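You operate a simulated robot arm through the tools that you are given. There is no shell and no other tool. Be economical: measure what you need, move in short steps, check, and stop when the job is done.

Carry out the task below with a simulated robot arm. There is one attempt and no reset: what you move stays moved.

## Task
Put things in order on the dining table top. At the end: the black basin plug is on the teal tray; the green bottle stands where the rice jar stood; the rice jar stands where the black basin plug stood; the gold pestle stands where the green bottle stood; whatever was shut is shut again. Leave all else as you found it, and nothing knocked over.
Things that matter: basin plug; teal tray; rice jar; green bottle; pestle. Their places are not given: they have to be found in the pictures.

Only the result counts: the job must be done as asked and must still hold three seconds after the hand-in. Knocking over, shifting, dropping, spilling or breaking anything else fails it.

## Robot
A 7-joint arm with a two-finger parallel gripper, fixed in place. Base frame: the origin is at the foot of the arm, x ahead of it, y to its left, z up; the work surface is at about z = 0. Units: m, degrees, N and s.
With the tool pointing down near the work surface it reaches from about 0.24 to 0.62 m from the base axis. Its first joint turns from -66.0 to 66.0 degrees. Payload 2.6 kg.
The TCP is the grasp point between the finger pads, 0.03 m short of the fingertips. In the tool frame z runs along the fingers and y along their closing line. The gripper opens to 0.094 m. The fingers are 0.028 m wide and 0.01 m thick; the gripper's body (0.05 by 0.096 m) begins 0.055 m behind the TCP.
Orientation is that of the tool frame in the base frame, as a unit quaternion [w, x, y, z]. With the fingers straight down and closing along the base's y, the tool's x points along the base's -x, its y along +y and its z along -z.

## Interface
- The arm moves only by the tool nudge_tool. Its argument "deltas" is a list of rows, each a list of 3 entries, a list of its own where there are three numbers: the shift along the tool's x, y, z in m, then the turn, a rotation vector about the tool's x, y, z in degrees, then the opening, from 0 (shut) to 1 (fully open). In form: [[[x, y, z], [ax, ay, az], gripper], ...]. A call has 1 to 20 rows; each row shifts and turns the commanded pose from where the row before left it, along the tool's axes as they then stand. Rows are played at 5 a second. More than 0.05 m and 8.6 degrees between two rows, or a gripper value outside its range, and nothing of the call is played. Where a pose cannot be reached the arm comes as near as it can. A force on the tool above 40 N (or 10 N above the force at the start of the call, whichever is more), or a blocked arm, ends the call early, and 0.2 s more pass. Each finger travels about 0.072 m/s and halts on what it meets, pressing with about 37 N; the grip force reading is that of the motor and also rises with nothing between the fingers. The clock runs only during rows and for 0.2 s after the last one: add rows that do not move to give the fingers time. The reply holds the time, the measured pose of the TCP, the force on the tool along the base axes, the opening and the grip force, in the units named above and with some noise, and new pictures: "views" is both (left out), scene, wrist or none.
- Cameras (640 x 400 px; columns grow to the right, rows downward): "scene" is fixed at [0.0261, 0.4227, 0.5732]; the picture's right is [-0.85, -0.53, 0.00], its down [-0.27, 0.43, -0.86] and it looks along [0.45, -0.73, -0.51] (base axes); focal length 362 px, centre (320, 200). "wrist" rides on the gripper at [-0.037, 0, -0.058] in the tool frame; the picture's right is [0.00, -1.00, 0.00], its down [0.97, 0.00, -0.24] and it looks along [0.24, 0.00, 0.97] (tool axes); focal length 218 px, centre (320, 200).
- point_at(camera, pixels): for up to 12 pixels [column, row] of the newest picture of that camera ("zoom" is the newest enlarged one), the place [x, y, z] in the base frame of the surface seen there, good to about 0.002 m. No time passes.
- close_up(camera, box): a new picture of the part [left, top, right, bottom] of that camera's present view, enlarged. No time passes.
- close_job(): hands the job in; it is judged then, once.

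Keep the steps short. Do not move on a guess: measure, check each grasp and each placing, and mend mistakes. In all there are 80 turns and 150 pictures (those below and enlarged ones count). Leave the gripper open and the arm clear of the work at the hand-in unless told otherwise, and finish with a single line.

The tools are called after ">>>" as name(argument=value, ...) on one line, values as JSON. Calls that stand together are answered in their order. nudge_tool: Moves the arm, as the interface text tells. Its arguments: {"type":"object","properties":{"deltas":{"type":"array","items":{"type":"array"}},"views":{"type":"string","enum":["both","scene","wrist","none"]}},"required":["deltas"]} The other tools are called the same way: point_at (camera, pixels) gives the place of the surface under pixels of a picture; close_up (camera, box) takes an enlarged picture of a part of a camera's view; close_job () hands the job in.

At the start:

```text
time: 0.0
eef_pos: [0.385, 0.007, 0.3123]
tcp_rot: [0.0, 0.0, 1.0, 0.0]
contact_force: [-0.5, -0.3, -0.1]
width: 0.0941
finger_force: 0.1
```

scene: 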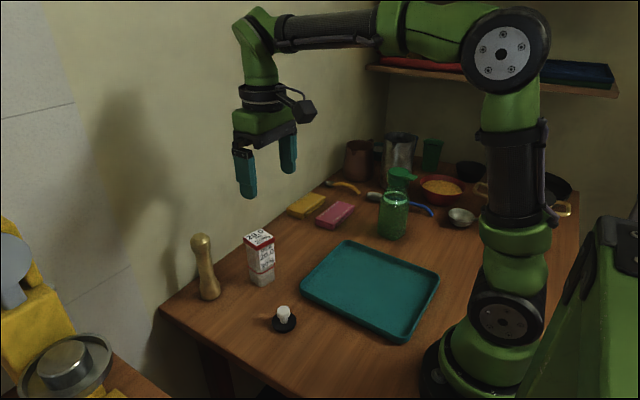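
wrist: 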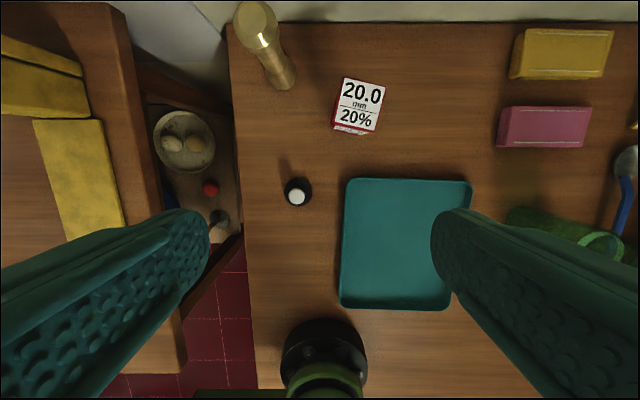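

I'll enlarge the scene view first, to identify the objects.

>>> close_up(camera="scene", box=[320, 120, 580, 280])

>>> close_up(camera="scene", box=[170, 190, 450, 360])

```text
2.46 times, centred on (450, 200) of scene
```

zoom: 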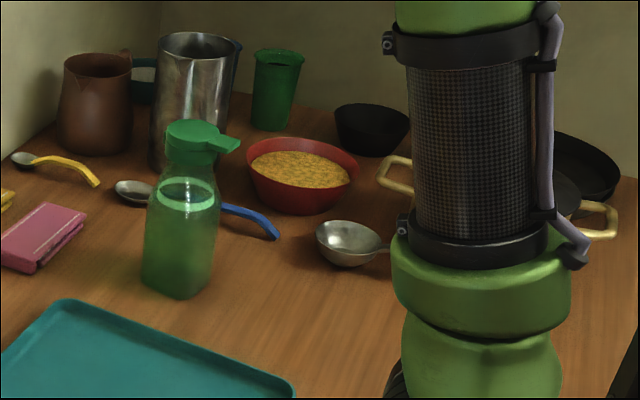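

```text
2.29 times, centred on (310, 275) of scene
```

zoom: 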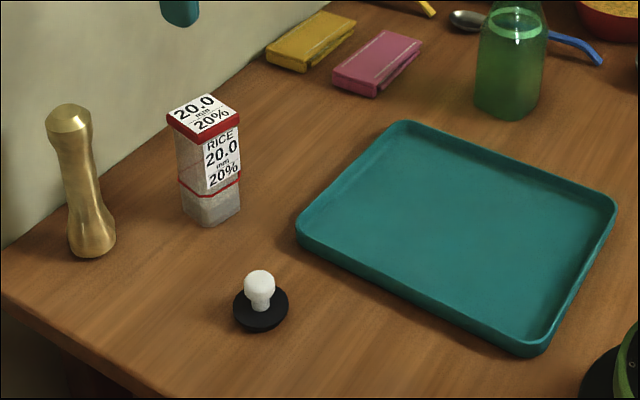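

The objects are clear: pestle (204,265), rice jar (261,260), plug (284,320), tray and bottle (393,215). Next I'll measure their places.

>>> point_at(camera="zoom", pixels=[[70, 118], [90, 250], [80, 190], [203, 112], [187, 203], [212, 224], [239, 208], [259, 280], [260, 326], [235, 305], [288, 305], [455, 235]])

>>> point_at(camera="wrist", pixels=[[345, 80], [384, 86], [378, 131], [335, 126], [297, 196], [297, 180], [311, 190], [284, 192], [346, 180], [472, 182], [342, 305], [255, 18]])

>>> point_at(camera="scene", pixels=[[379, 225], [392, 238], [406, 228], [381, 200], [408, 200], [394, 205], [388, 172], [402, 170], [412, 178], [395, 190], [320, 245], [410, 340]])

>>> close_up(camera="wrist", box=[220, 0, 480, 220])

>>> close_up(camera="scene", box=[350, 150, 446, 250])

```text
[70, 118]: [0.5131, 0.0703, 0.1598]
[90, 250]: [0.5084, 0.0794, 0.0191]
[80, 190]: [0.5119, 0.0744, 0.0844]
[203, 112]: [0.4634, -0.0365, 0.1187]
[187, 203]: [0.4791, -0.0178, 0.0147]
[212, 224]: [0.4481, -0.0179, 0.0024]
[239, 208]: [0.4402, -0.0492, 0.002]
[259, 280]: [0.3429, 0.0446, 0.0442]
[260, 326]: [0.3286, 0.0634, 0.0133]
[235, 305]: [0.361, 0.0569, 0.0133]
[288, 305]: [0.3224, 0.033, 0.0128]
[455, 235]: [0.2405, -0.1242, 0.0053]
```

```text
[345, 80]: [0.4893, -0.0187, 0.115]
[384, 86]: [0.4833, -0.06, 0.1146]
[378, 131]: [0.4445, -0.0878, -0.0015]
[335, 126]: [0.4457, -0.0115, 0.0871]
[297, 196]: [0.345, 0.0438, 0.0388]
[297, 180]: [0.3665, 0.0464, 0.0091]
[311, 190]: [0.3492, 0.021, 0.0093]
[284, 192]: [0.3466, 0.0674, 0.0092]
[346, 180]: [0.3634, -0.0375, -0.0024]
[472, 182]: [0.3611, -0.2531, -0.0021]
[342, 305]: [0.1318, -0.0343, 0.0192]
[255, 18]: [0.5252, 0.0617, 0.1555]
```

```text
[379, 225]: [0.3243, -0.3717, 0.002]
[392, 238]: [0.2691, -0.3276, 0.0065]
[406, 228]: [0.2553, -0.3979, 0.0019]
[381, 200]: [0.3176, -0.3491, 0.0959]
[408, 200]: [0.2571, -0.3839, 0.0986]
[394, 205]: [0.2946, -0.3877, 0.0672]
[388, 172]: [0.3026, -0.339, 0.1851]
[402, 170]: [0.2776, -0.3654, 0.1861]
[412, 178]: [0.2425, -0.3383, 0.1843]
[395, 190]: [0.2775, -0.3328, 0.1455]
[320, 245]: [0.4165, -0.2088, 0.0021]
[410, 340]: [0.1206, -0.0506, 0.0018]
```

```text
1.82 times, centred on (350, 110) of wrist
```

zoom: 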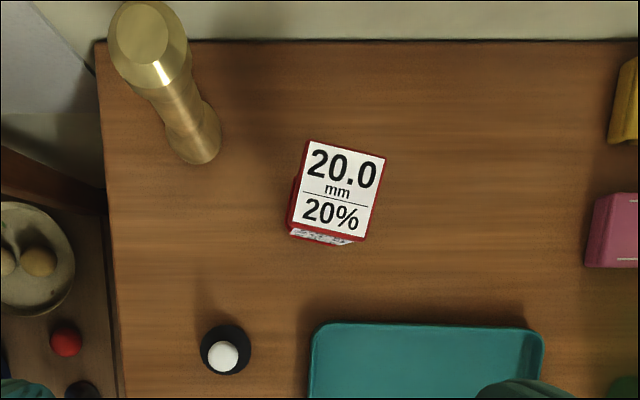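

```text
4.00 times, centred on (398, 200) of scene
```

zoom: 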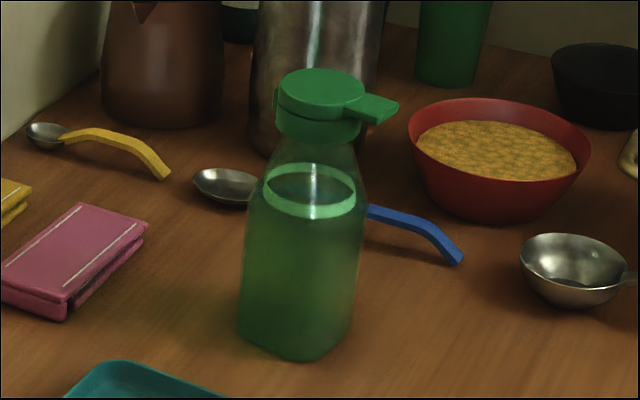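

Plug disc is centred at about (0.345, 0.045), with its knob top at z≈0.044. I'll hover above it and look.

>>> nudge_tool(deltas=[[[0.02, 0.02, 0.04], [0, 0, 0], 0.5], [[0.02, 0.018, 0.04], [0, 0, 0], 0.5], [[0, 0, 0.04], [0, 0, 0], 0.5], [[0, 0, 0.04], [0, 0, 0], 0.5], [[0, 0, 0.03], [0, 0, 0], 0.5], [[0, 0, 0], [0, 0, 0], 0.5]], views="wrist")

>>> close_up(camera="wrist", box=[220, 40, 480, 220])

```text
time: 1.4
eef_pos: [0.344, 0.0463, 0.1233]
tcp_rot: [0.0, 0.0, 1.0, 0.0]
contact_force: [1.0, -0.5, 0.5]
width: 0.0469
finger_force: 0.1
```

wrist: 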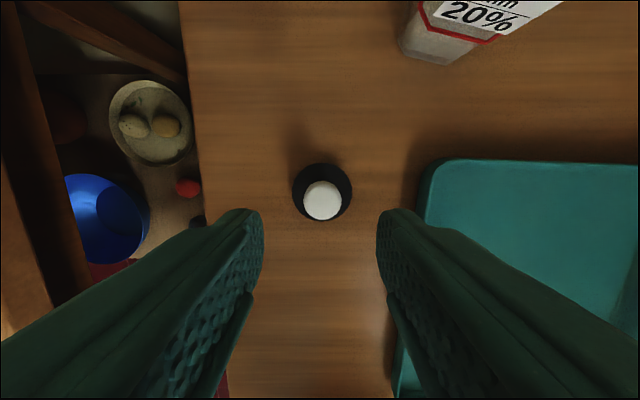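

```text
2.22 times, centred on (350, 130) of wrist
```

zoom: 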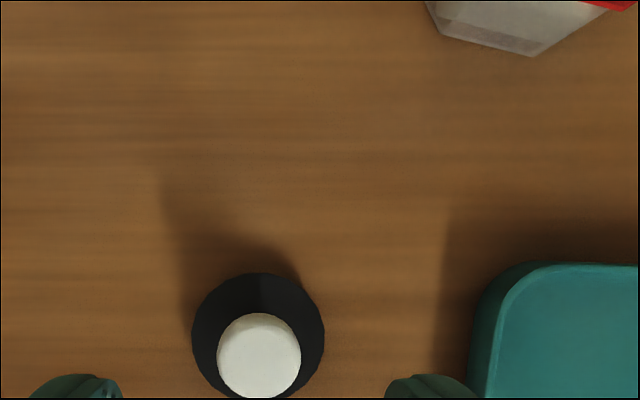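

>>> point_at(camera="wrist", pixels=[[322, 200], [306, 200], [338, 200], [322, 184], [322, 217], [322, 168], [294, 190], [350, 190], [444, 65], [402, 45], [460, 30], [430, 162]])

>>> point_at(camera="zoom", pixels=[[258, 276], [194, 335], [323, 335], [443, 34], [533, 55]])

```text
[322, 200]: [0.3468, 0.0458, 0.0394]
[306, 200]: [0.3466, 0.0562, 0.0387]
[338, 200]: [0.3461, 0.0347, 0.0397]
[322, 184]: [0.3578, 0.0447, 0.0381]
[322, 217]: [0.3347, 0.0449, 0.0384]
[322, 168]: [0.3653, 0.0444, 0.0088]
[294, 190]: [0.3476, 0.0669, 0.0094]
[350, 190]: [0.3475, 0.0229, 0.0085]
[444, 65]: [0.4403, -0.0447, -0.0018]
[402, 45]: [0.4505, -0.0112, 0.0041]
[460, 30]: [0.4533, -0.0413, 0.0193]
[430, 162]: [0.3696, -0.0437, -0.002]
```

```text
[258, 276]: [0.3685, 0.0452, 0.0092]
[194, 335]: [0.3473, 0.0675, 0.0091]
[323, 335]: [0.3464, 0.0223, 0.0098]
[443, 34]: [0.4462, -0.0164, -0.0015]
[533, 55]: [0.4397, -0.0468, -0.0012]
```

Knob centre (0.346, 0.045), top z≈0.040, about 22 mm wide. I'll descend to z≈0.044 so the tips stay above the disc, close and lift 3 cm.

>>> nudge_tool(deltas=[[[-0.001, 0, 0.04], [0, 0, 0], 0.5], [[0, 0, 0.03], [0, 0, 0], 0.5], [[0, 0, 0.009], [0, 0, 0], 0.5], [[0, 0, 0], [0, 0, 0], 0.5], [[0, 0, 0], [0, 0, 0], 0.0], [[0, 0, 0], [0, 0, 0], 0.0], [[0, 0, 0], [0, 0, 0], 0.0], [[0, 0, 0], [0, 0, 0], 0.0]], views="wrist")

```text
time: 3.2
eef_pos: [0.3462, 0.0472, 0.0451]
tcp_rot: [0.0, 0.0, 1.0, 0.0]
contact_force: [-0.3, 0.9, 0.4]
width: 0.0239
finger_force: 36.4
```

wrist: 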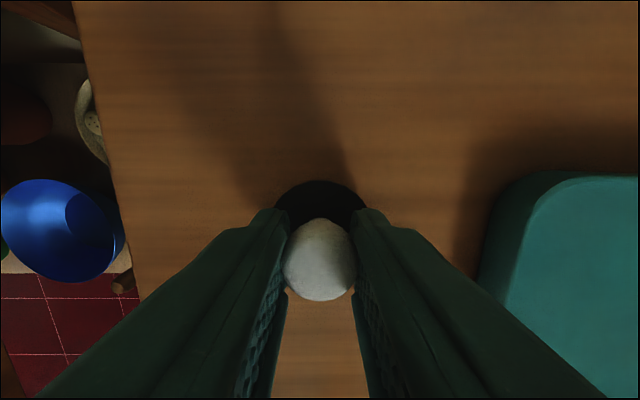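

Grip at 23.9 mm on the knob. I'll lift and carry it over the tray.

>>> nudge_tool(deltas=[[[0, 0, -0.03], [0, 0, 0], 0], [[0, 0, -0.04], [0, 0, 0], 0], [[0.01, -0.04, 0], [0, 0, 0], 0], [[0.015, -0.045, 0], [0, 0, 0], 0], [[0.015, -0.045, 0], [0, 0, 0], 0], [[0.015, -0.045, 0], [0, 0, 0], 0], [[0, 0, 0], [0, 0, 0], 0]], views="both")

>>> point_at(camera="scene", pixels=[[370, 275], [390, 290], [350, 290], [380, 310]])

```text
time: 4.8
eef_pos: [0.2899, -0.1284, 0.1146]
tcp_rot: [0.0, 0.0, 1.0, 0.0]
contact_force: [-0.1, -0.3, -0.4]
width: 0.0241
finger_force: 36.8
```

scene: 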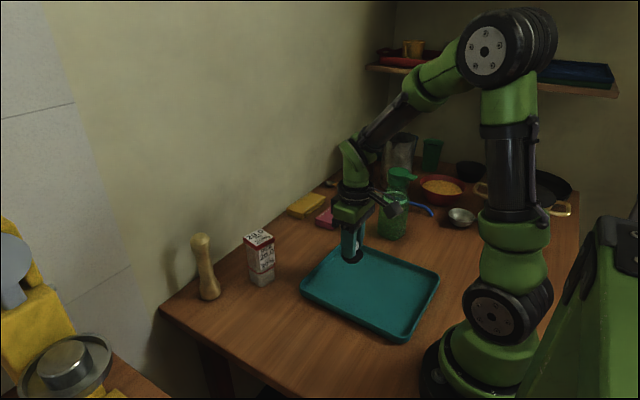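
wrist: 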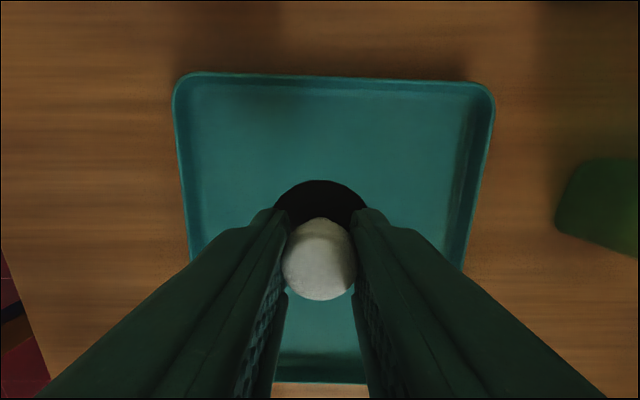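

```text
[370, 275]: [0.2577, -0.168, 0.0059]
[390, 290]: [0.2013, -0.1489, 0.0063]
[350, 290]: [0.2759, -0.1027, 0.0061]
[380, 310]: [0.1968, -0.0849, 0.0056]
```

The plug is level in the fingers. Tray floor z≈0.006, so I'll lower by about 63 mm, release and rise.

>>> nudge_tool(deltas=[[[0, 0, 0.03], [0, 0, 0], 0], [[0, 0, 0.02], [0, 0, 0], 0], [[0, 0, 0.01], [0, 0, 0], 0], [[0, 0, 0.003], [0, 0, 0], 0], [[0, 0, 0], [0, 0, 0], 0], [[0, 0, 0], [0, 0, 0], 0.2], [[0, 0, 0], [0, 0, 0], 0.4], [[0, 0, 0], [0, 0, 0], 0.5], [[0, 0, 0], [0, 0, 0], 0.5], [[0, 0, -0.03], [0, 0, 0], 0.5], [[0, 0, -0.04], [0, 0, 0], 0.5], [[0, 0, -0.05], [0, 0, 0], 0.5], [[0, 0, -0.05], [0, 0, 0], 0.5], [[0, 0, -0.05], [0, 0, 0], 1], [[0, 0, 0], [0, 0, 0], 1]], views="both")

```text
time: 8.0
eef_pos: [0.2902, -0.1255, 0.2731]
tcp_rot: [-0.001, -0.001, 1.0, 0.0]
contact_force: [-0.2, -0.2, -0.4]
width: 0.0941
finger_force: 0.0
```

scene: 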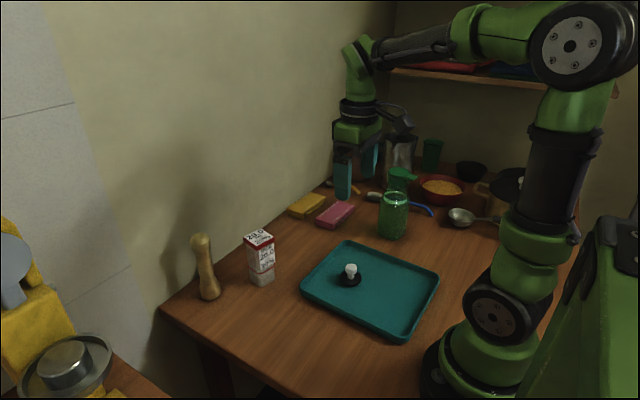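
wrist: 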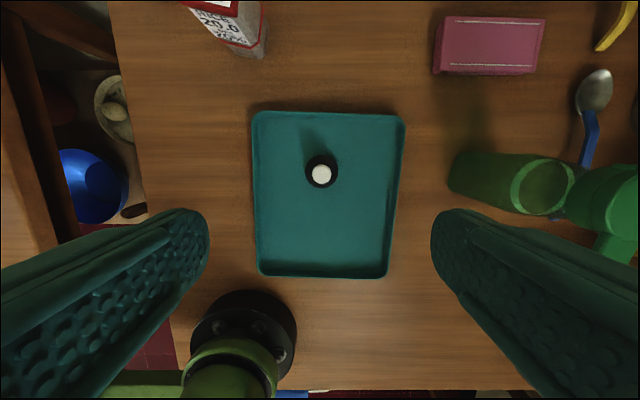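

The plug is on the tray. Next I'll view the jar from above.

>>> nudge_tool(deltas=[[[-0.04, 0.022, 0], [0, 0, 0], 1], [[-0.04, 0.022, 0], [0, 0, 0], 1], [[-0.04, 0.022, 0], [0, 0, 0], 1], [[-0.04, 0.022, 0], [0, 0, 0], 1], [[0, 0, 0], [0, 0, 0], 1]], views="wrist")

>>> close_up(camera="wrist", box=[240, 100, 400, 200])

>>> close_up(camera="scene", box=[230, 220, 294, 300])

```text
time: 9.2
eef_pos: [0.4507, -0.039, 0.2717]
tcp_rot: [0.0, 0.0, 1.0, -0.001]
contact_force: [-0.8, 0.1, 0.0]
width: 0.094
finger_force: 0.1
```

wrist: 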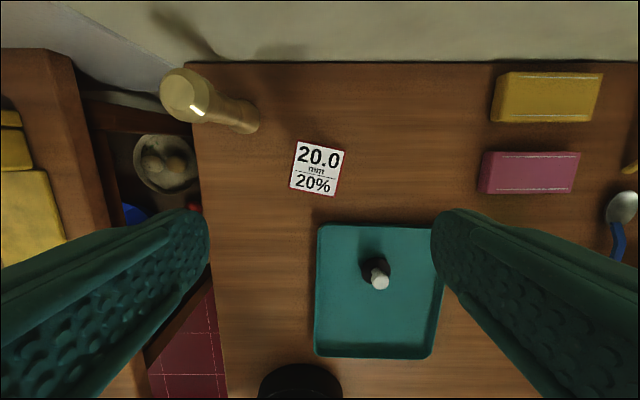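

```text
4.00 times, centred on (320, 150) of wrist
```

zoom: 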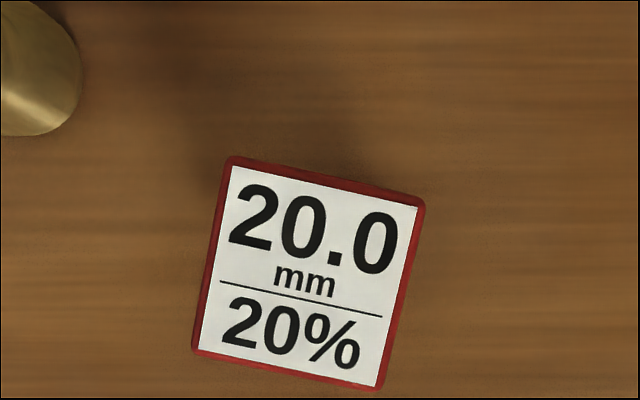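

```text
5.00 times, centred on (262, 260) of scene
```

zoom: 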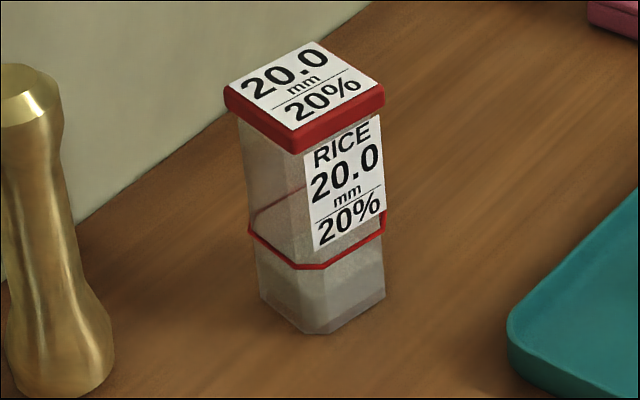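

The lid (red, about 45 mm square) is wider than the jar body, and the lid line is near z≈0.10. I'll measure the lid, body and red line precisely.

>>> point_at(camera="wrist", pixels=[[299, 141], [344, 151], [333, 195], [290, 186], [316, 168], [250, 108], [185, 95], [250, 130]])

>>> point_at(camera="zoom", pixels=[[300, 148], [305, 158], [242, 128], [310, 262], [252, 232], [262, 300], [305, 330], [330, 328], [383, 292], [383, 230], [382, 120], [345, 180]])

```text
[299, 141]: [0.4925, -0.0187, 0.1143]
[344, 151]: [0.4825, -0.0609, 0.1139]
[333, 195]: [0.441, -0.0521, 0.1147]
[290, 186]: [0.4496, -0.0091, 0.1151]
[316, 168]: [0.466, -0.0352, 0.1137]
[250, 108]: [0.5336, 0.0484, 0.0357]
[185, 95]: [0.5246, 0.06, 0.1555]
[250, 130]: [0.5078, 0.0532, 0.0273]
```

```text
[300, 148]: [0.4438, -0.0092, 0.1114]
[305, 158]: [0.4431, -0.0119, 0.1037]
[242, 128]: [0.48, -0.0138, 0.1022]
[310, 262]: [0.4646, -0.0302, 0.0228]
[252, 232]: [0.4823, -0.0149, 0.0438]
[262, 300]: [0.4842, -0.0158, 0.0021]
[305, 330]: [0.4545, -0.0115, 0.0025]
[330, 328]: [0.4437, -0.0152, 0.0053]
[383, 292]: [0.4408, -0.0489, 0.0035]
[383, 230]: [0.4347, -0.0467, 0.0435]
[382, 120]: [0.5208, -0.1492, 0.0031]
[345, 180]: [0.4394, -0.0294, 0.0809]
```

Jar centre (0.4664, −0.0352), turned about 13°. Body spans z 0.045–0.10 between the red ring and the lid.

A top-down grip would hold the lid. So I'll yaw to face +y along the jar's side and tilt 60°, from the free −y side, and grip the body at z≈0.07.

>>> nudge_tool(deltas=[[[0.01, -0.04, 0], [0, 0, 0], 1], [[0.01, -0.04, 0], [0, 0, 0], 1], [[0, -0.03, 0], [0, 0, 0], 1], [[0, 0, 0], [0, 0, -8.5], 1], [[0, 0, 0], [0, 0, -8.5], 1], [[0, 0, 0], [0, 0, -8.5], 1], [[0, 0, 0], [0, 0, -8.5], 1], [[0, 0, 0], [0, 0, -8.5], 1], [[0, 0, 0], [0, 0, -8.5], 1], [[0, 0, 0], [0, 0, -8.5], 1], [[0, 0, 0], [0, 0, -8.5], 1], [[0, 0, 0], [0, 0, -8.5], 1], [[0, 0, 0], [0, 0, 0], 1], [[0, 0, 0], [0, 0, 0], 1]], views="wrist")

>>> nudge_tool(deltas=[[[0, 0, 0], [0, -8.5, 0], 1], [[0, 0, 0], [0, -8.5, 0], 1], [[0, 0, 0], [0, -8.5, 0], 1], [[0, 0, 0], [0, -8.5, 0], 1], [[0, 0, 0], [0, -8.5, 0], 1], [[0, 0, 0], [0, -8.5, 0], 1], [[0, 0, 0], [0, -8.5, 0], 1], [[0, 0, 0], [0, 0, 0], 1], [[0, 0, 0], [0, 0, 0], 1]], views="both")

```text
time: 12.2
eef_pos: [0.4306, -0.1497, 0.2704]
tcp_rot: [-0.001, -0.62, 0.785, 0.0]
contact_force: [-0.6, -0.1, -0.1]
width: 0.0938
finger_force: 0.0
```

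wrist: 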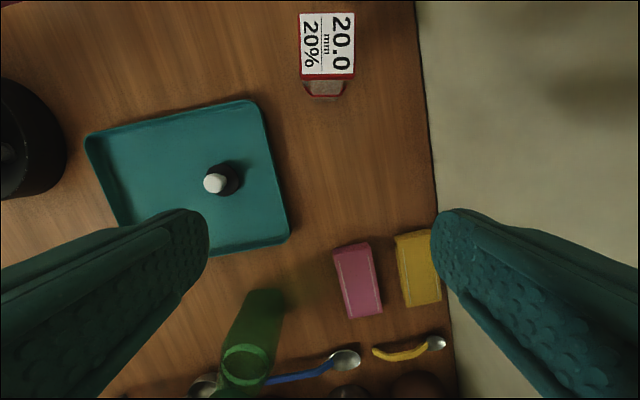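

```text
time: 14.2
eef_pos: [0.4306, -0.1503, 0.2717]
tcp_rot: [0.39, -0.538, 0.682, 0.307]
contact_force: [-0.5, -0.2, -1.0]
width: 0.0941
finger_force: 0.1
```

scene: 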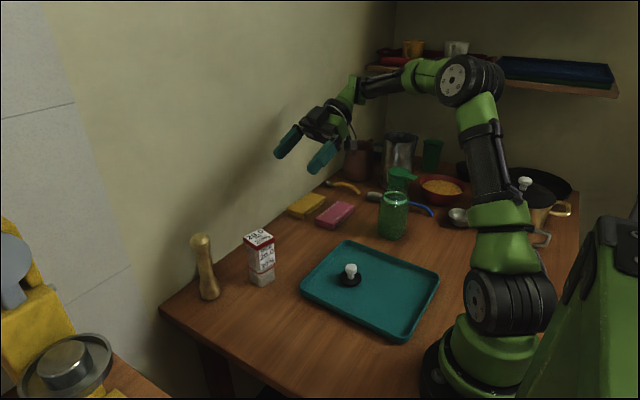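
wrist: 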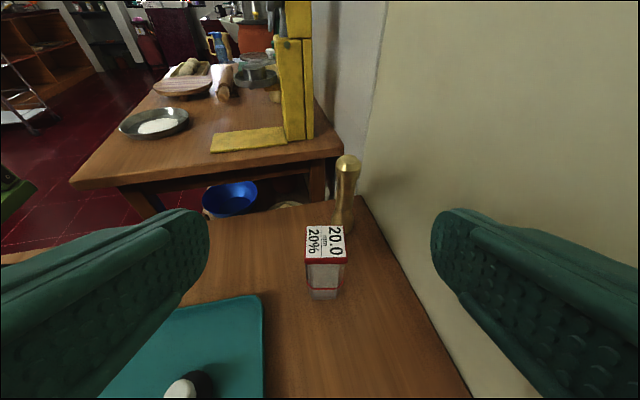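

The tilt works: heading 77°, 30.6° below horizontal. I'll move to the pre-grasp 0.10 m back along the tool axis.

>>> nudge_tool(deltas=[[[0.0282, -0.002, 0.0265], [0, 0, 0], 1], [[0.0282, -0.002, 0.0265], [0, 0, 0], 1], [[0.0281, -0.002, 0.0265], [0, 0, 0], 1], [[0.0281, -0.002, 0.0266], [0, 0, 0], 1], [[0, 0, 0], [0, 0, 0], 1]], views="both")

```text
time: 15.4
eef_pos: [0.4467, -0.1206, 0.1175]
tcp_rot: [0.39, -0.537, 0.682, 0.307]
contact_force: [0.4, 0.1, 0.2]
width: 0.0942
finger_force: 0.1
```

scene: 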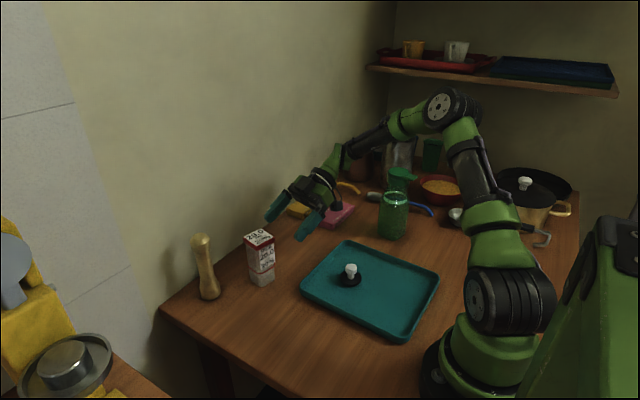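
wrist: 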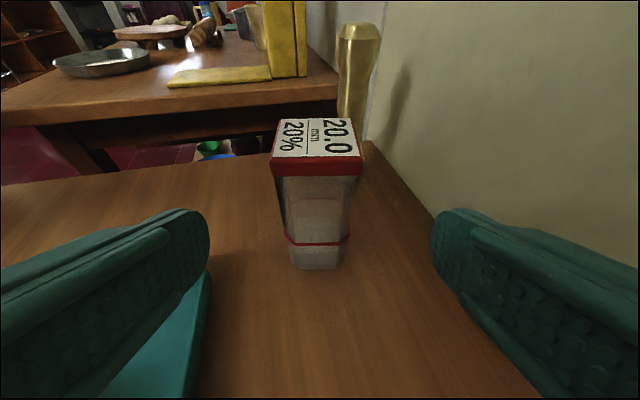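

The jar is centred between the fingers (column ~317). I'll advance 98 mm along the tool axis, staying open.

>>> nudge_tool(deltas=[[[0, 0, 0.035], [0, 0, 0], 1], [[0, 0, 0.035], [0, 0, 0], 1], [[0, 0, 0.026], [0, 0, 0], 1], [[0, 0, 0], [0, 0, 0], 1]], views="both")

>>> close_up(camera="scene", box=[180, 180, 340, 310])

```text
time: 16.4
eef_pos: [0.4656, -0.0397, 0.0689]
tcp_rot: [0.39, -0.537, 0.682, 0.307]
contact_force: [-0.6, 0.2, 0.0]
width: 0.0941
finger_force: 0.0
```

scene: 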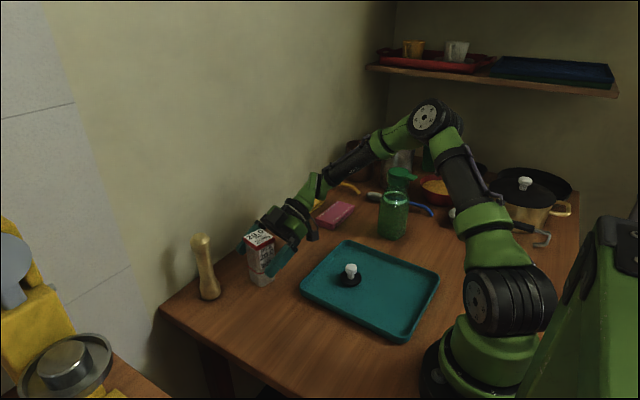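
wrist: 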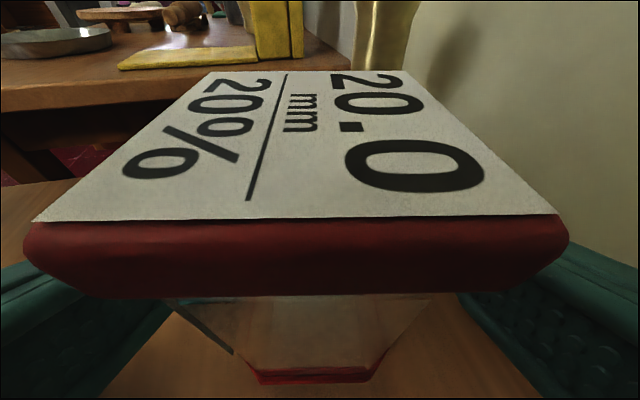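

```text
3.08 times, centred on (260, 245) of scene
```

zoom: 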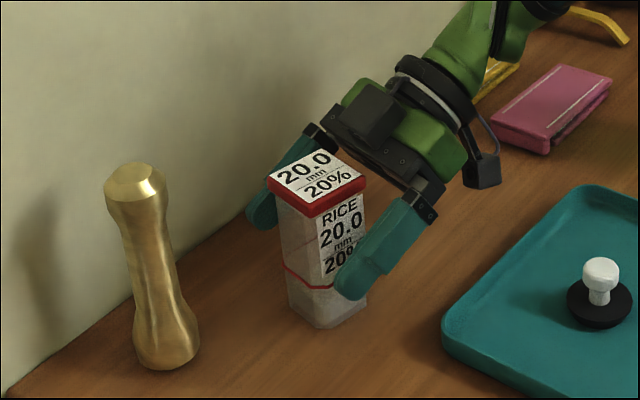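

The fingers straddle the body below the lid. I'll close slowly.

>>> nudge_tool(deltas=[[[0, 0, 0], [0, 0, 0], 0.7], [[0, 0, 0], [0, 0, 0], 0.5], [[0, 0, 0], [0, 0, 0], 0.3], [[0, 0, 0], [0, 0, 0], 0.2], [[0, 0, 0], [0, 0, 0], 0.2]], views="both")

>>> close_up(camera="scene", box=[180, 180, 340, 310])

```text
time: 17.6
eef_pos: [0.4661, -0.0393, 0.0699]
tcp_rot: [0.39, -0.537, 0.682, 0.307]
contact_force: [-0.5, 0.4, -0.6]
width: 0.0521
finger_force: 37.0
```

scene: 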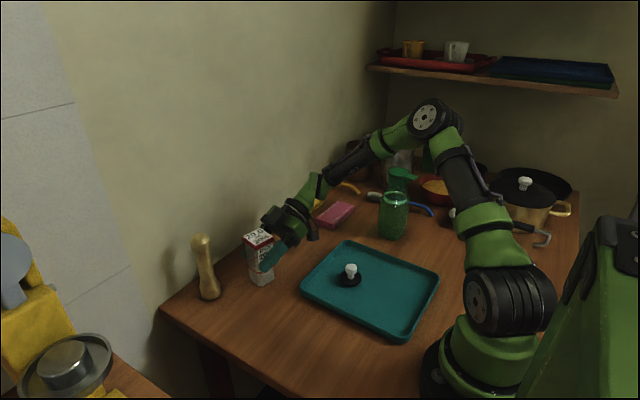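
wrist: 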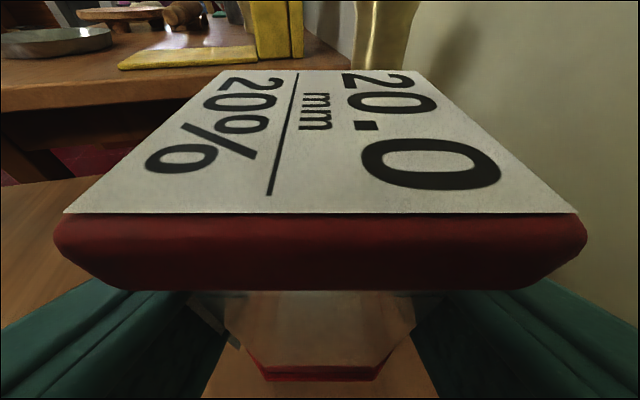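

```text
3.08 times, centred on (260, 245) of scene
```

zoom: 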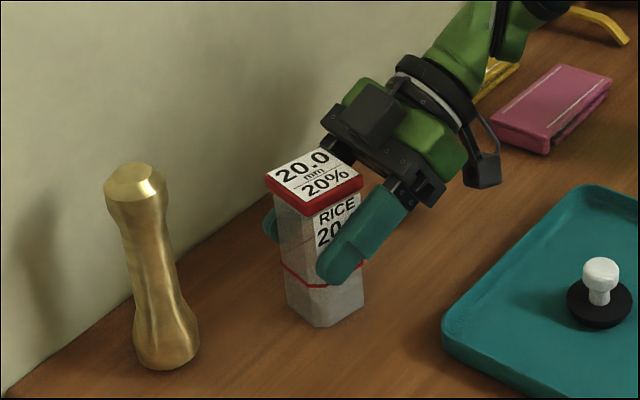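

Holding at 52 mm with the lid free. I'll lift 3 cm straight up and check.

>>> nudge_tool(deltas=[[[-0.0086, 0, -0.0051], [0, 0, 0], 0.1], [[-0.0172, 0, -0.0102], [0, 0, 0], 0.1], [[0, 0, 0], [0, 0, 0], 0.1]], views="scene")

>>> close_up(camera="scene", box=[180, 180, 340, 310])

```text
time: 18.4
eef_pos: [0.4677, -0.0387, 0.1014]
tcp_rot: [0.389, -0.538, 0.681, 0.307]
contact_force: [0.5, 0.2, -2.0]
width: 0.052
finger_force: 36.9
```

scene: 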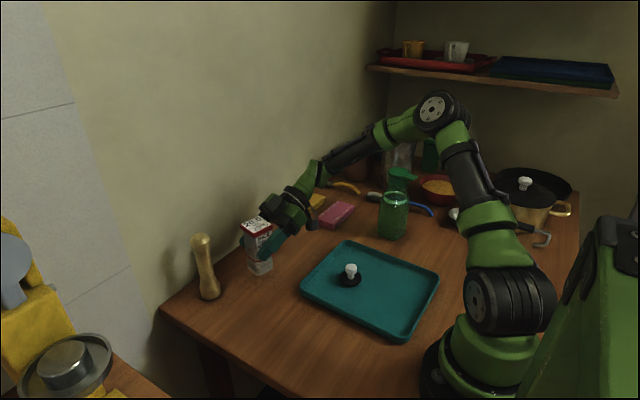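

```text
3.08 times, centred on (260, 245) of scene
```

zoom: 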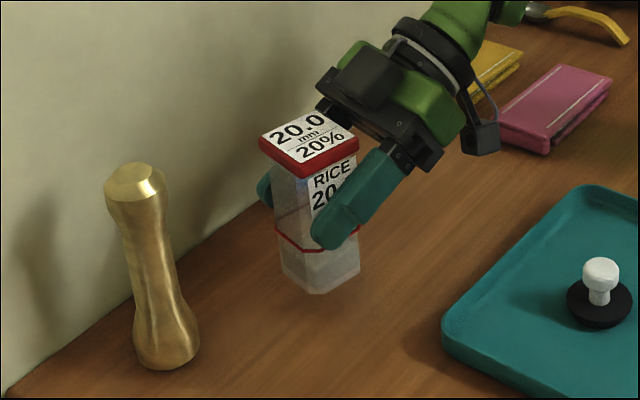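

Lifted upright with the lid on. I'll measure the lid's present position to get the jar-to-TCP offset.

>>> point_at(camera="zoom", pixels=[[265, 140], [307, 163], [354, 140], [310, 113], [309, 138]])

```text
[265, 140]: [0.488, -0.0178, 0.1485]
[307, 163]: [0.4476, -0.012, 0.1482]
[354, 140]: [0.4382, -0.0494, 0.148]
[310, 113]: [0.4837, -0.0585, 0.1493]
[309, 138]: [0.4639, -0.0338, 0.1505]
```

The lid centre is (0.4644, −0.0344), so I need a shift of (−0.118, +0.079) to reach the plug's old spot. Moving level.

>>> nudge_tool(deltas=[[[-0.0063, 0.0334, 0.01065], [0, 0, 0], 0.1], [[-0.0063, 0.0334, 0.01065], [0, 0, 0], 0.1], [[-0.0063, 0.0334, 0.01065], [0, 0, 0], 0.1], [[-0.0063, 0.0335, 0.01065], [0, 0, 0], 0.1], [[0, 0, 0], [0, 0, 0], 0.1], [[0, 0, 0], [0, 0, 0], 0.1]], views="scene")

>>> close_up(camera="scene", box=[200, 210, 360, 340])

```text
time: 19.8
eef_pos: [0.3487, 0.0419, 0.1025]
tcp_rot: [0.389, -0.538, 0.682, 0.307]
contact_force: [0.5, -0.2, -2.0]
width: 0.0521
finger_force: 37.3
```

scene: 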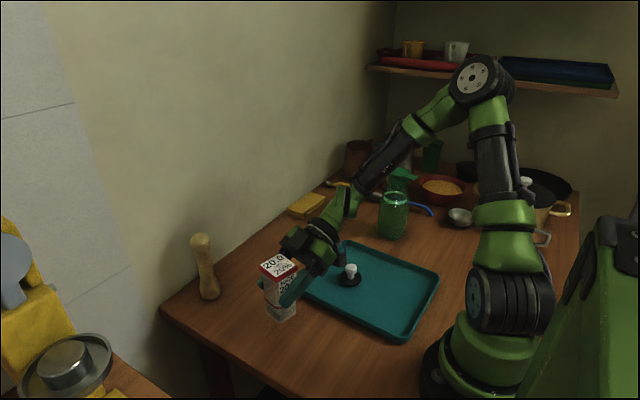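

```text
3.08 times, centred on (280, 275) of scene
```

zoom: 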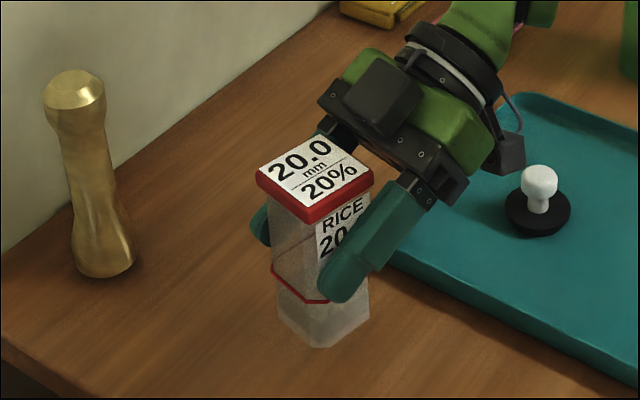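

I'll check the lid centre and the clearance of the dark block near the plug (zoom 512,155).

>>> point_at(camera="zoom", pixels=[[262, 170], [308, 212], [369, 172], [316, 137], [512, 165], [455, 198], [538, 172], [350, 300]])

```text
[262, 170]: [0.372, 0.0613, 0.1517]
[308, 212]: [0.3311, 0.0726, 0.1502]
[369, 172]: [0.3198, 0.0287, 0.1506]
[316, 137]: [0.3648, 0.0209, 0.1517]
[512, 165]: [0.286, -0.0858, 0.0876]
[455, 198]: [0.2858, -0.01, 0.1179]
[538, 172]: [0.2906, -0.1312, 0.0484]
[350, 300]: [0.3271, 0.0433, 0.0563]
```

The lid centre (0.347, 0.046) is on target. Lowered by 32 mm, the block stays above the plug and tray, so I'll lower gently.

>>> nudge_tool(deltas=[[[0.0129, 0, 0.0076], [0, 0, 0], 0.1], [[0.0103, 0, 0.0061], [0, 0, 0], 0.1], [[0.0026, 0, 0.0015], [0, 0, 0], 0.1], [[0.0017, 0, 0.001], [0, 0, 0], 0.1], [[0, 0, 0], [0, 0, 0], 0.1], [[0, 0, 0], [0, 0, 0], 0.1]], views="scene")

>>> close_up(camera="scene", box=[200, 210, 360, 340])

```text
time: 21.2
eef_pos: [0.3468, 0.0397, 0.0692]
tcp_rot: [0.39, -0.538, 0.681, 0.308]
contact_force: [1.1, -0.9, -0.7]
width: 0.0522
finger_force: 36.7
```

scene: 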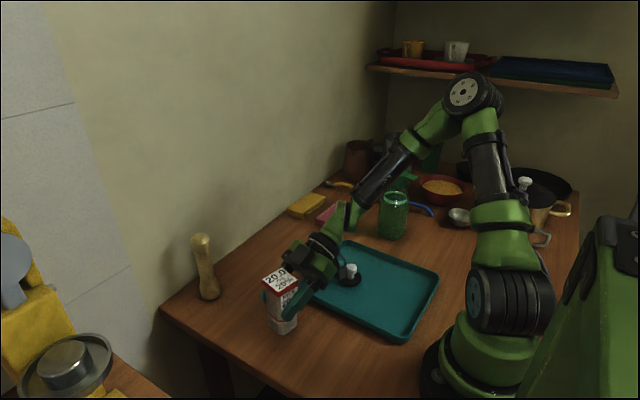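

```text
3.08 times, centred on (280, 275) of scene
```

zoom: 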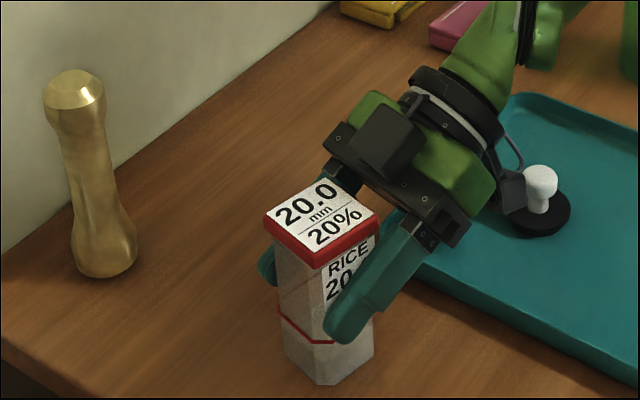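

The weight is now on the table (force z −2.0 → −0.7). I'll open, then retreat back and up.

>>> nudge_tool(deltas=[[[0, 0, 0], [0, 0, 0], 0.6], [[0, 0, 0], [0, 0, 0], 0.8], [[0, 0, 0], [0, 0, 0], 1], [[0, 0, 0], [0, 0, 0], 1], [[0, 0, 0], [0, 0, 0], 1], [[-0.0117, -0.0047, -0.0295], [0, 0, 0], 1], [[-0.0117, -0.0047, -0.0295], [0, 0, 0], 1], [[-0.0117, -0.0047, -0.0295], [0, 0, 0], 1], [[-0.0117, -0.0047, -0.0295], [0, 0, 0], 1], [[-0.0117, -0.0047, -0.0295], [0, 0, 0], 1], [[0, 0, 0], [0, 0, 0], 1]], views="both")

>>> close_up(camera="scene", box=[240, 240, 340, 360])

```text
time: 23.6
eef_pos: [0.3474, -0.0587, 0.1937]
tcp_rot: [0.389, -0.538, 0.682, 0.307]
contact_force: [-0.3, 0.5, 0.5]
width: 0.0939
finger_force: 0.0
```

scene: 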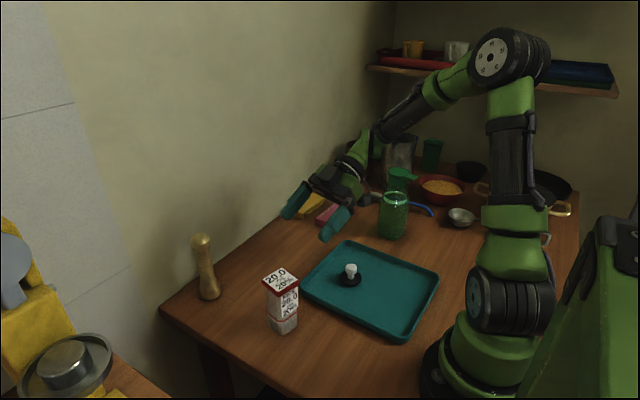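
wrist: 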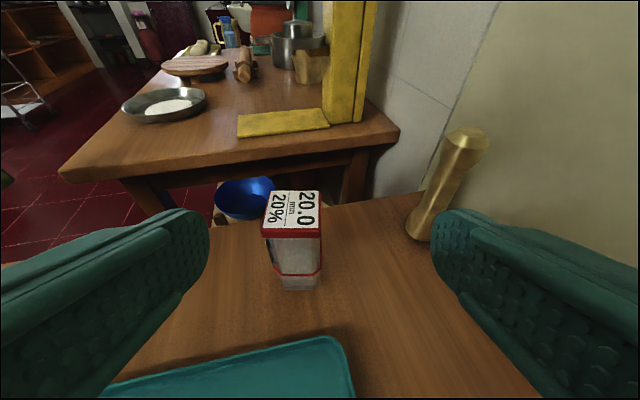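

```text
3.33 times, centred on (290, 300) of scene
```

zoom: 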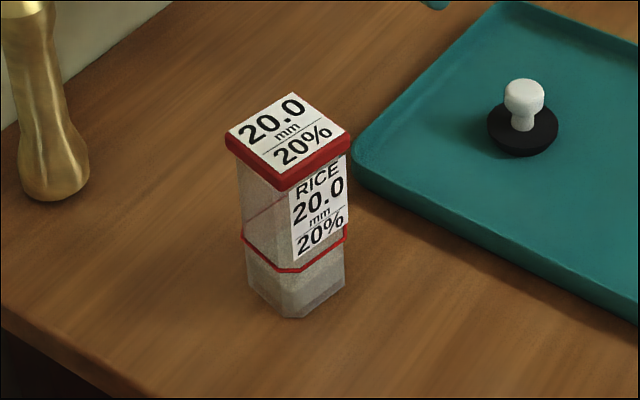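

The jar stands well. I'll check its centre while untilting and returning the yaw for the bottle view.

>>> point_at(camera="zoom", pixels=[[229, 136], [280, 182], [349, 138], [292, 96]])

>>> nudge_tool(deltas=[[[-0.02, 0, -0.01], [0, 8.5, 0], 1], [[-0.02, 0, -0.01], [0, 8.5, 0], 1], [[-0.01, 0, -0.02], [0, 8.5, 0], 1], [[0, 0, -0.02], [0, 8.5, 0], 1], [[0, 0, -0.02], [0, 8.5, 0], 1], [[0, 0, -0.02], [0, 8.5, 0], 1], [[0, 0, 0], [0, 8.5, 0], 1], [[0, 0, 0], [0, 0, 8.5], 1], [[0, 0, 0], [0, 0, 8.5], 1], [[0, 0, 0], [0, 0, 8.5], 1], [[0, 0, 0], [0, 0, 8.5], 1], [[0, 0, 0], [0, 0, 8.5], 1], [[0, 0, 0], [0, 0, 8.5], 1], [[0, 0, 0], [0, 0, 8.5], 1], [[0, 0, 0], [0, 0, 8.5], 1], [[0, 0, 0], [0, 0, 8.5], 1], [[0, 0, 0], [0, 0, 0], 1]], views="none")

```text
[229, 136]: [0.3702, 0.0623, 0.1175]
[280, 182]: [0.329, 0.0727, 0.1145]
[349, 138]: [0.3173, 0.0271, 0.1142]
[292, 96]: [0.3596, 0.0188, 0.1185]
```

```text
time: 27.2
eef_pos: [0.3421, -0.0846, 0.314]
tcp_rot: [0.001, 0.002, 1.0, 0.0]
contact_force: [0.8, 0.2, 0.2]
width: 0.0938
finger_force: 0.0
```

The jar centre is (0.344, 0.045), within 2 mm of the plug's old spot. Next I'll view the bottle from above.

>>> nudge_tool(deltas=[[[0.0103, -0.0392, 0], [0, 0, 0], 1], [[0.0103, -0.0392, 0], [0, 0, 0], 1], [[0.0103, -0.0392, 0], [0, 0, 0], 1], [[0.0103, -0.0392, 0], [0, 0, 0], 1], [[0.0103, -0.0392, 0], [0, 0, 0], 1], [[0.0103, -0.0392, 0], [0, 0, 0], 1], [[0, 0, 0], [0, 0, 0], 1], [[0, 0, 0], [0, 0, 0], 1]], views="both")

>>> close_up(camera="wrist", box=[250, 100, 450, 260])

```text
time: 29.0
eef_pos: [0.2774, -0.3199, 0.3143]
tcp_rot: [0.0, 0.0, 1.0, 0.0]
contact_force: [-0.7, 0.2, 0.2]
width: 0.0937
finger_force: 0.0
```

scene: 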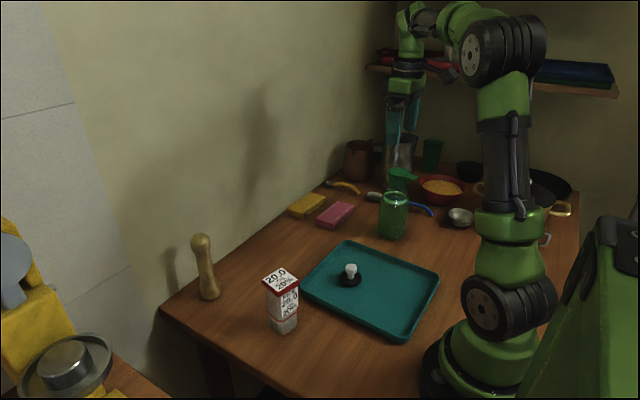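
wrist: 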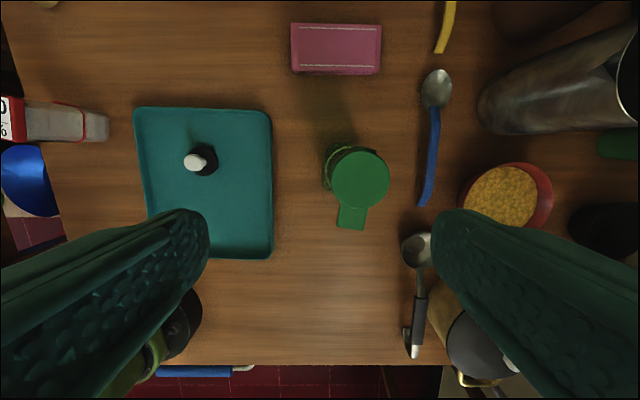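

```text
2.50 times, centred on (350, 180) of wrist
```

zoom: 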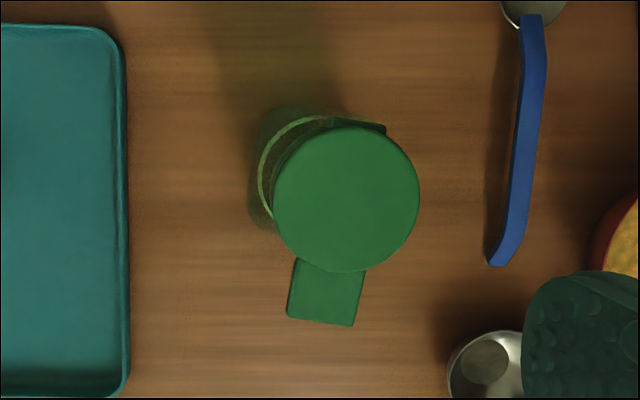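

The bottle has a flip lid with a tab, so I'll avoid the lid. I'll measure the lid circle, the tab and the body.

>>> point_at(camera="zoom", pixels=[[345, 199], [278, 199], [415, 199], [345, 130], [345, 268], [320, 318], [292, 310], [252, 205], [270, 115], [262, 180], [370, 128], [300, 108]])

>>> close_up(camera="scene", box=[360, 160, 440, 250])

```text
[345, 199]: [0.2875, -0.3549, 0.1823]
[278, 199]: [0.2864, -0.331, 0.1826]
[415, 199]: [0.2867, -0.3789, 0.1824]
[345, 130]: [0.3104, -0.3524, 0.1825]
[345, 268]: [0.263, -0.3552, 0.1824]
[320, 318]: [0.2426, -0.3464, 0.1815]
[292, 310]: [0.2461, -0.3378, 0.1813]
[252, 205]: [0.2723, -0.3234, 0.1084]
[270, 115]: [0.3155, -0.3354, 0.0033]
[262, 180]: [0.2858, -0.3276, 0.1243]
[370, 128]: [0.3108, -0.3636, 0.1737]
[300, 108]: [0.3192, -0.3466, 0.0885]
```

```text
4.44 times, centred on (400, 205) of scene
```

zoom: 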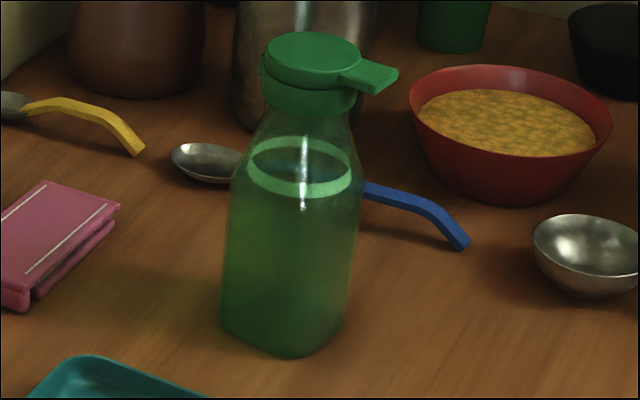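

Cap centre (0.287, −0.355), top z 0.182; the tab points to about 169°. I'll measure the bottle body outline too.

>>> point_at(camera="zoom", pixels=[[224, 322], [240, 340], [262, 350], [290, 354], [320, 346], [340, 322], [236, 240], [355, 235], [260, 250], [295, 255], [330, 250], [300, 195]])

```text
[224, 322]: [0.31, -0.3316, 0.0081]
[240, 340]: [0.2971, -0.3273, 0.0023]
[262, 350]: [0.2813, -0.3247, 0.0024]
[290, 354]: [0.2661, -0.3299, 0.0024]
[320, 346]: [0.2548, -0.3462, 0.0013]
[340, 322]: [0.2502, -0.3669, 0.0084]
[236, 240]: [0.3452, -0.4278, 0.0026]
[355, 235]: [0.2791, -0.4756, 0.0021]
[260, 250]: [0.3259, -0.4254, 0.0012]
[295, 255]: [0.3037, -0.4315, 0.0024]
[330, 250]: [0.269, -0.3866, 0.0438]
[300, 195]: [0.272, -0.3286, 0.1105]
```

The body is about 60 mm wide with faces at about 77°/167°. I'll approach from the +y side at heading −102° with the tool 25° below horizontal. First stage high, then yaw.

>>> nudge_tool(deltas=[[[-0.0155, 0.032, 0], [0, 0, 0], 1], [[-0.0155, 0.032, 0], [0, 0, 0], 1], [[0, 0, 0], [0, 0, 8.5], 1], [[0, 0, 0], [0, 0, 8.5], 1], [[0, 0, 0], [0, 0, 8.5], 1], [[0, 0, 0], [0, 0, 8.5], 1], [[0, 0, 0], [0, 0, 8.5], 1], [[0, 0, 0], [0, 0, 8.5], 1], [[0, 0, 0], [0, 0, 8.5], 1], [[0, 0, 0], [0, 0, 8.5], 1], [[0, 0, 0], [0, 0, 8.5], 1], [[0, 0, 0], [0, 0, 8.5], 1], [[0, 0, 0], [0, 0, 8.5], 1], [[0, 0, 0], [0, 0, 8.5], 1], [[0, 0, 0], [0, 0, 0], 1], [[0, 0, 0], [0, 0, 0], 1]], views="none")

>>> nudge_tool(deltas=[[[0, 0, 0], [0, -8.125, 0], 1], [[0, 0, 0], [0, -8.125, 0], 1], [[0, 0, 0], [0, -8.125, 0], 1], [[0, 0, 0], [0, -8.125, 0], 1], [[0, 0, 0], [0, -8.125, 0], 1], [[0, 0, 0], [0, -8.125, 0], 1], [[0, 0, 0], [0, -8.125, 0], 1], [[0, 0, 0], [0, -8.125, 0], 1], [[0, 0, 0], [0, 0, 0], 1], [[0, 0, 0], [0, 0, 0], 1]], views="both")

```text
time: 32.4
eef_pos: [0.31, -0.2549, 0.3143]
tcp_rot: [0.0, 0.778, 0.628, 0.0]
contact_force: [0.6, -0.2, -0.5]
width: 0.094
finger_force: 0.1
```

```text
time: 34.6
eef_pos: [0.3108, -0.2555, 0.3137]
tcp_rot: [0.337, 0.656, 0.531, -0.416]
contact_force: [0.0, -0.2, 0.2]
width: 0.0939
finger_force: 0.1
```

scene: 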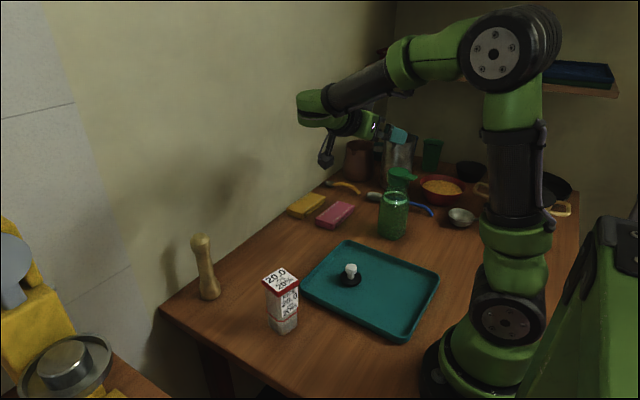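
wrist: 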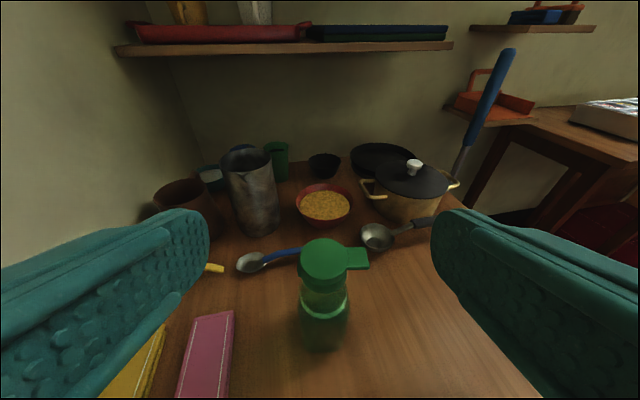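

Orientation is good. I'll descend to the pre-grasp 0.10 m back from the bottle.

>>> nudge_tool(deltas=[[[0.0344, -0.0005, 0.0165], [0, 0, 0], 1], [[0.0344, -0.0005, 0.0165], [0, 0, 0], 1], [[0.0344, -0.0005, 0.0165], [0, 0, 0], 1], [[0.0344, -0.0006, 0.0166], [0, 0, 0], 1], [[0.0344, -0.0006, 0.0166], [0, 0, 0], 1], [[0, 0, 0], [0, 0, 0], 1], [[0, 0, 0], [0, 0, 0], 1]], views="both")

```text
time: 36.2
eef_pos: [0.3081, -0.2547, 0.1215]
tcp_rot: [0.339, 0.655, 0.531, -0.418]
contact_force: [-0.5, -0.4, 0.6]
width: 0.0939
finger_force: 0.0
```

scene: 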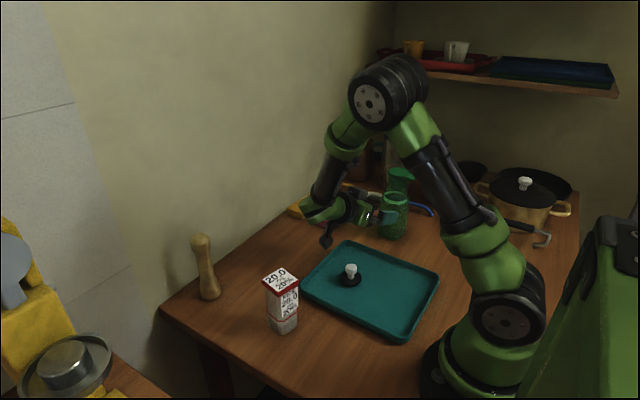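
wrist: 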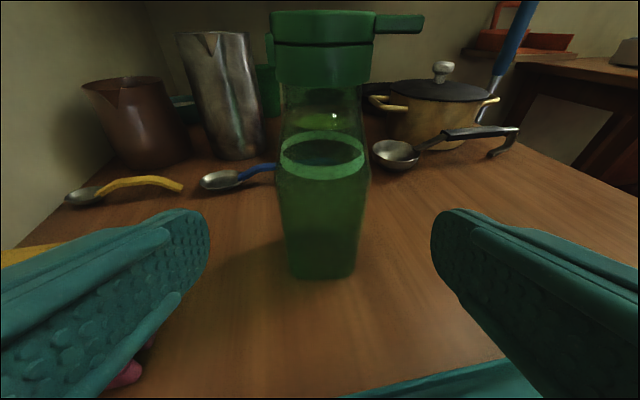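

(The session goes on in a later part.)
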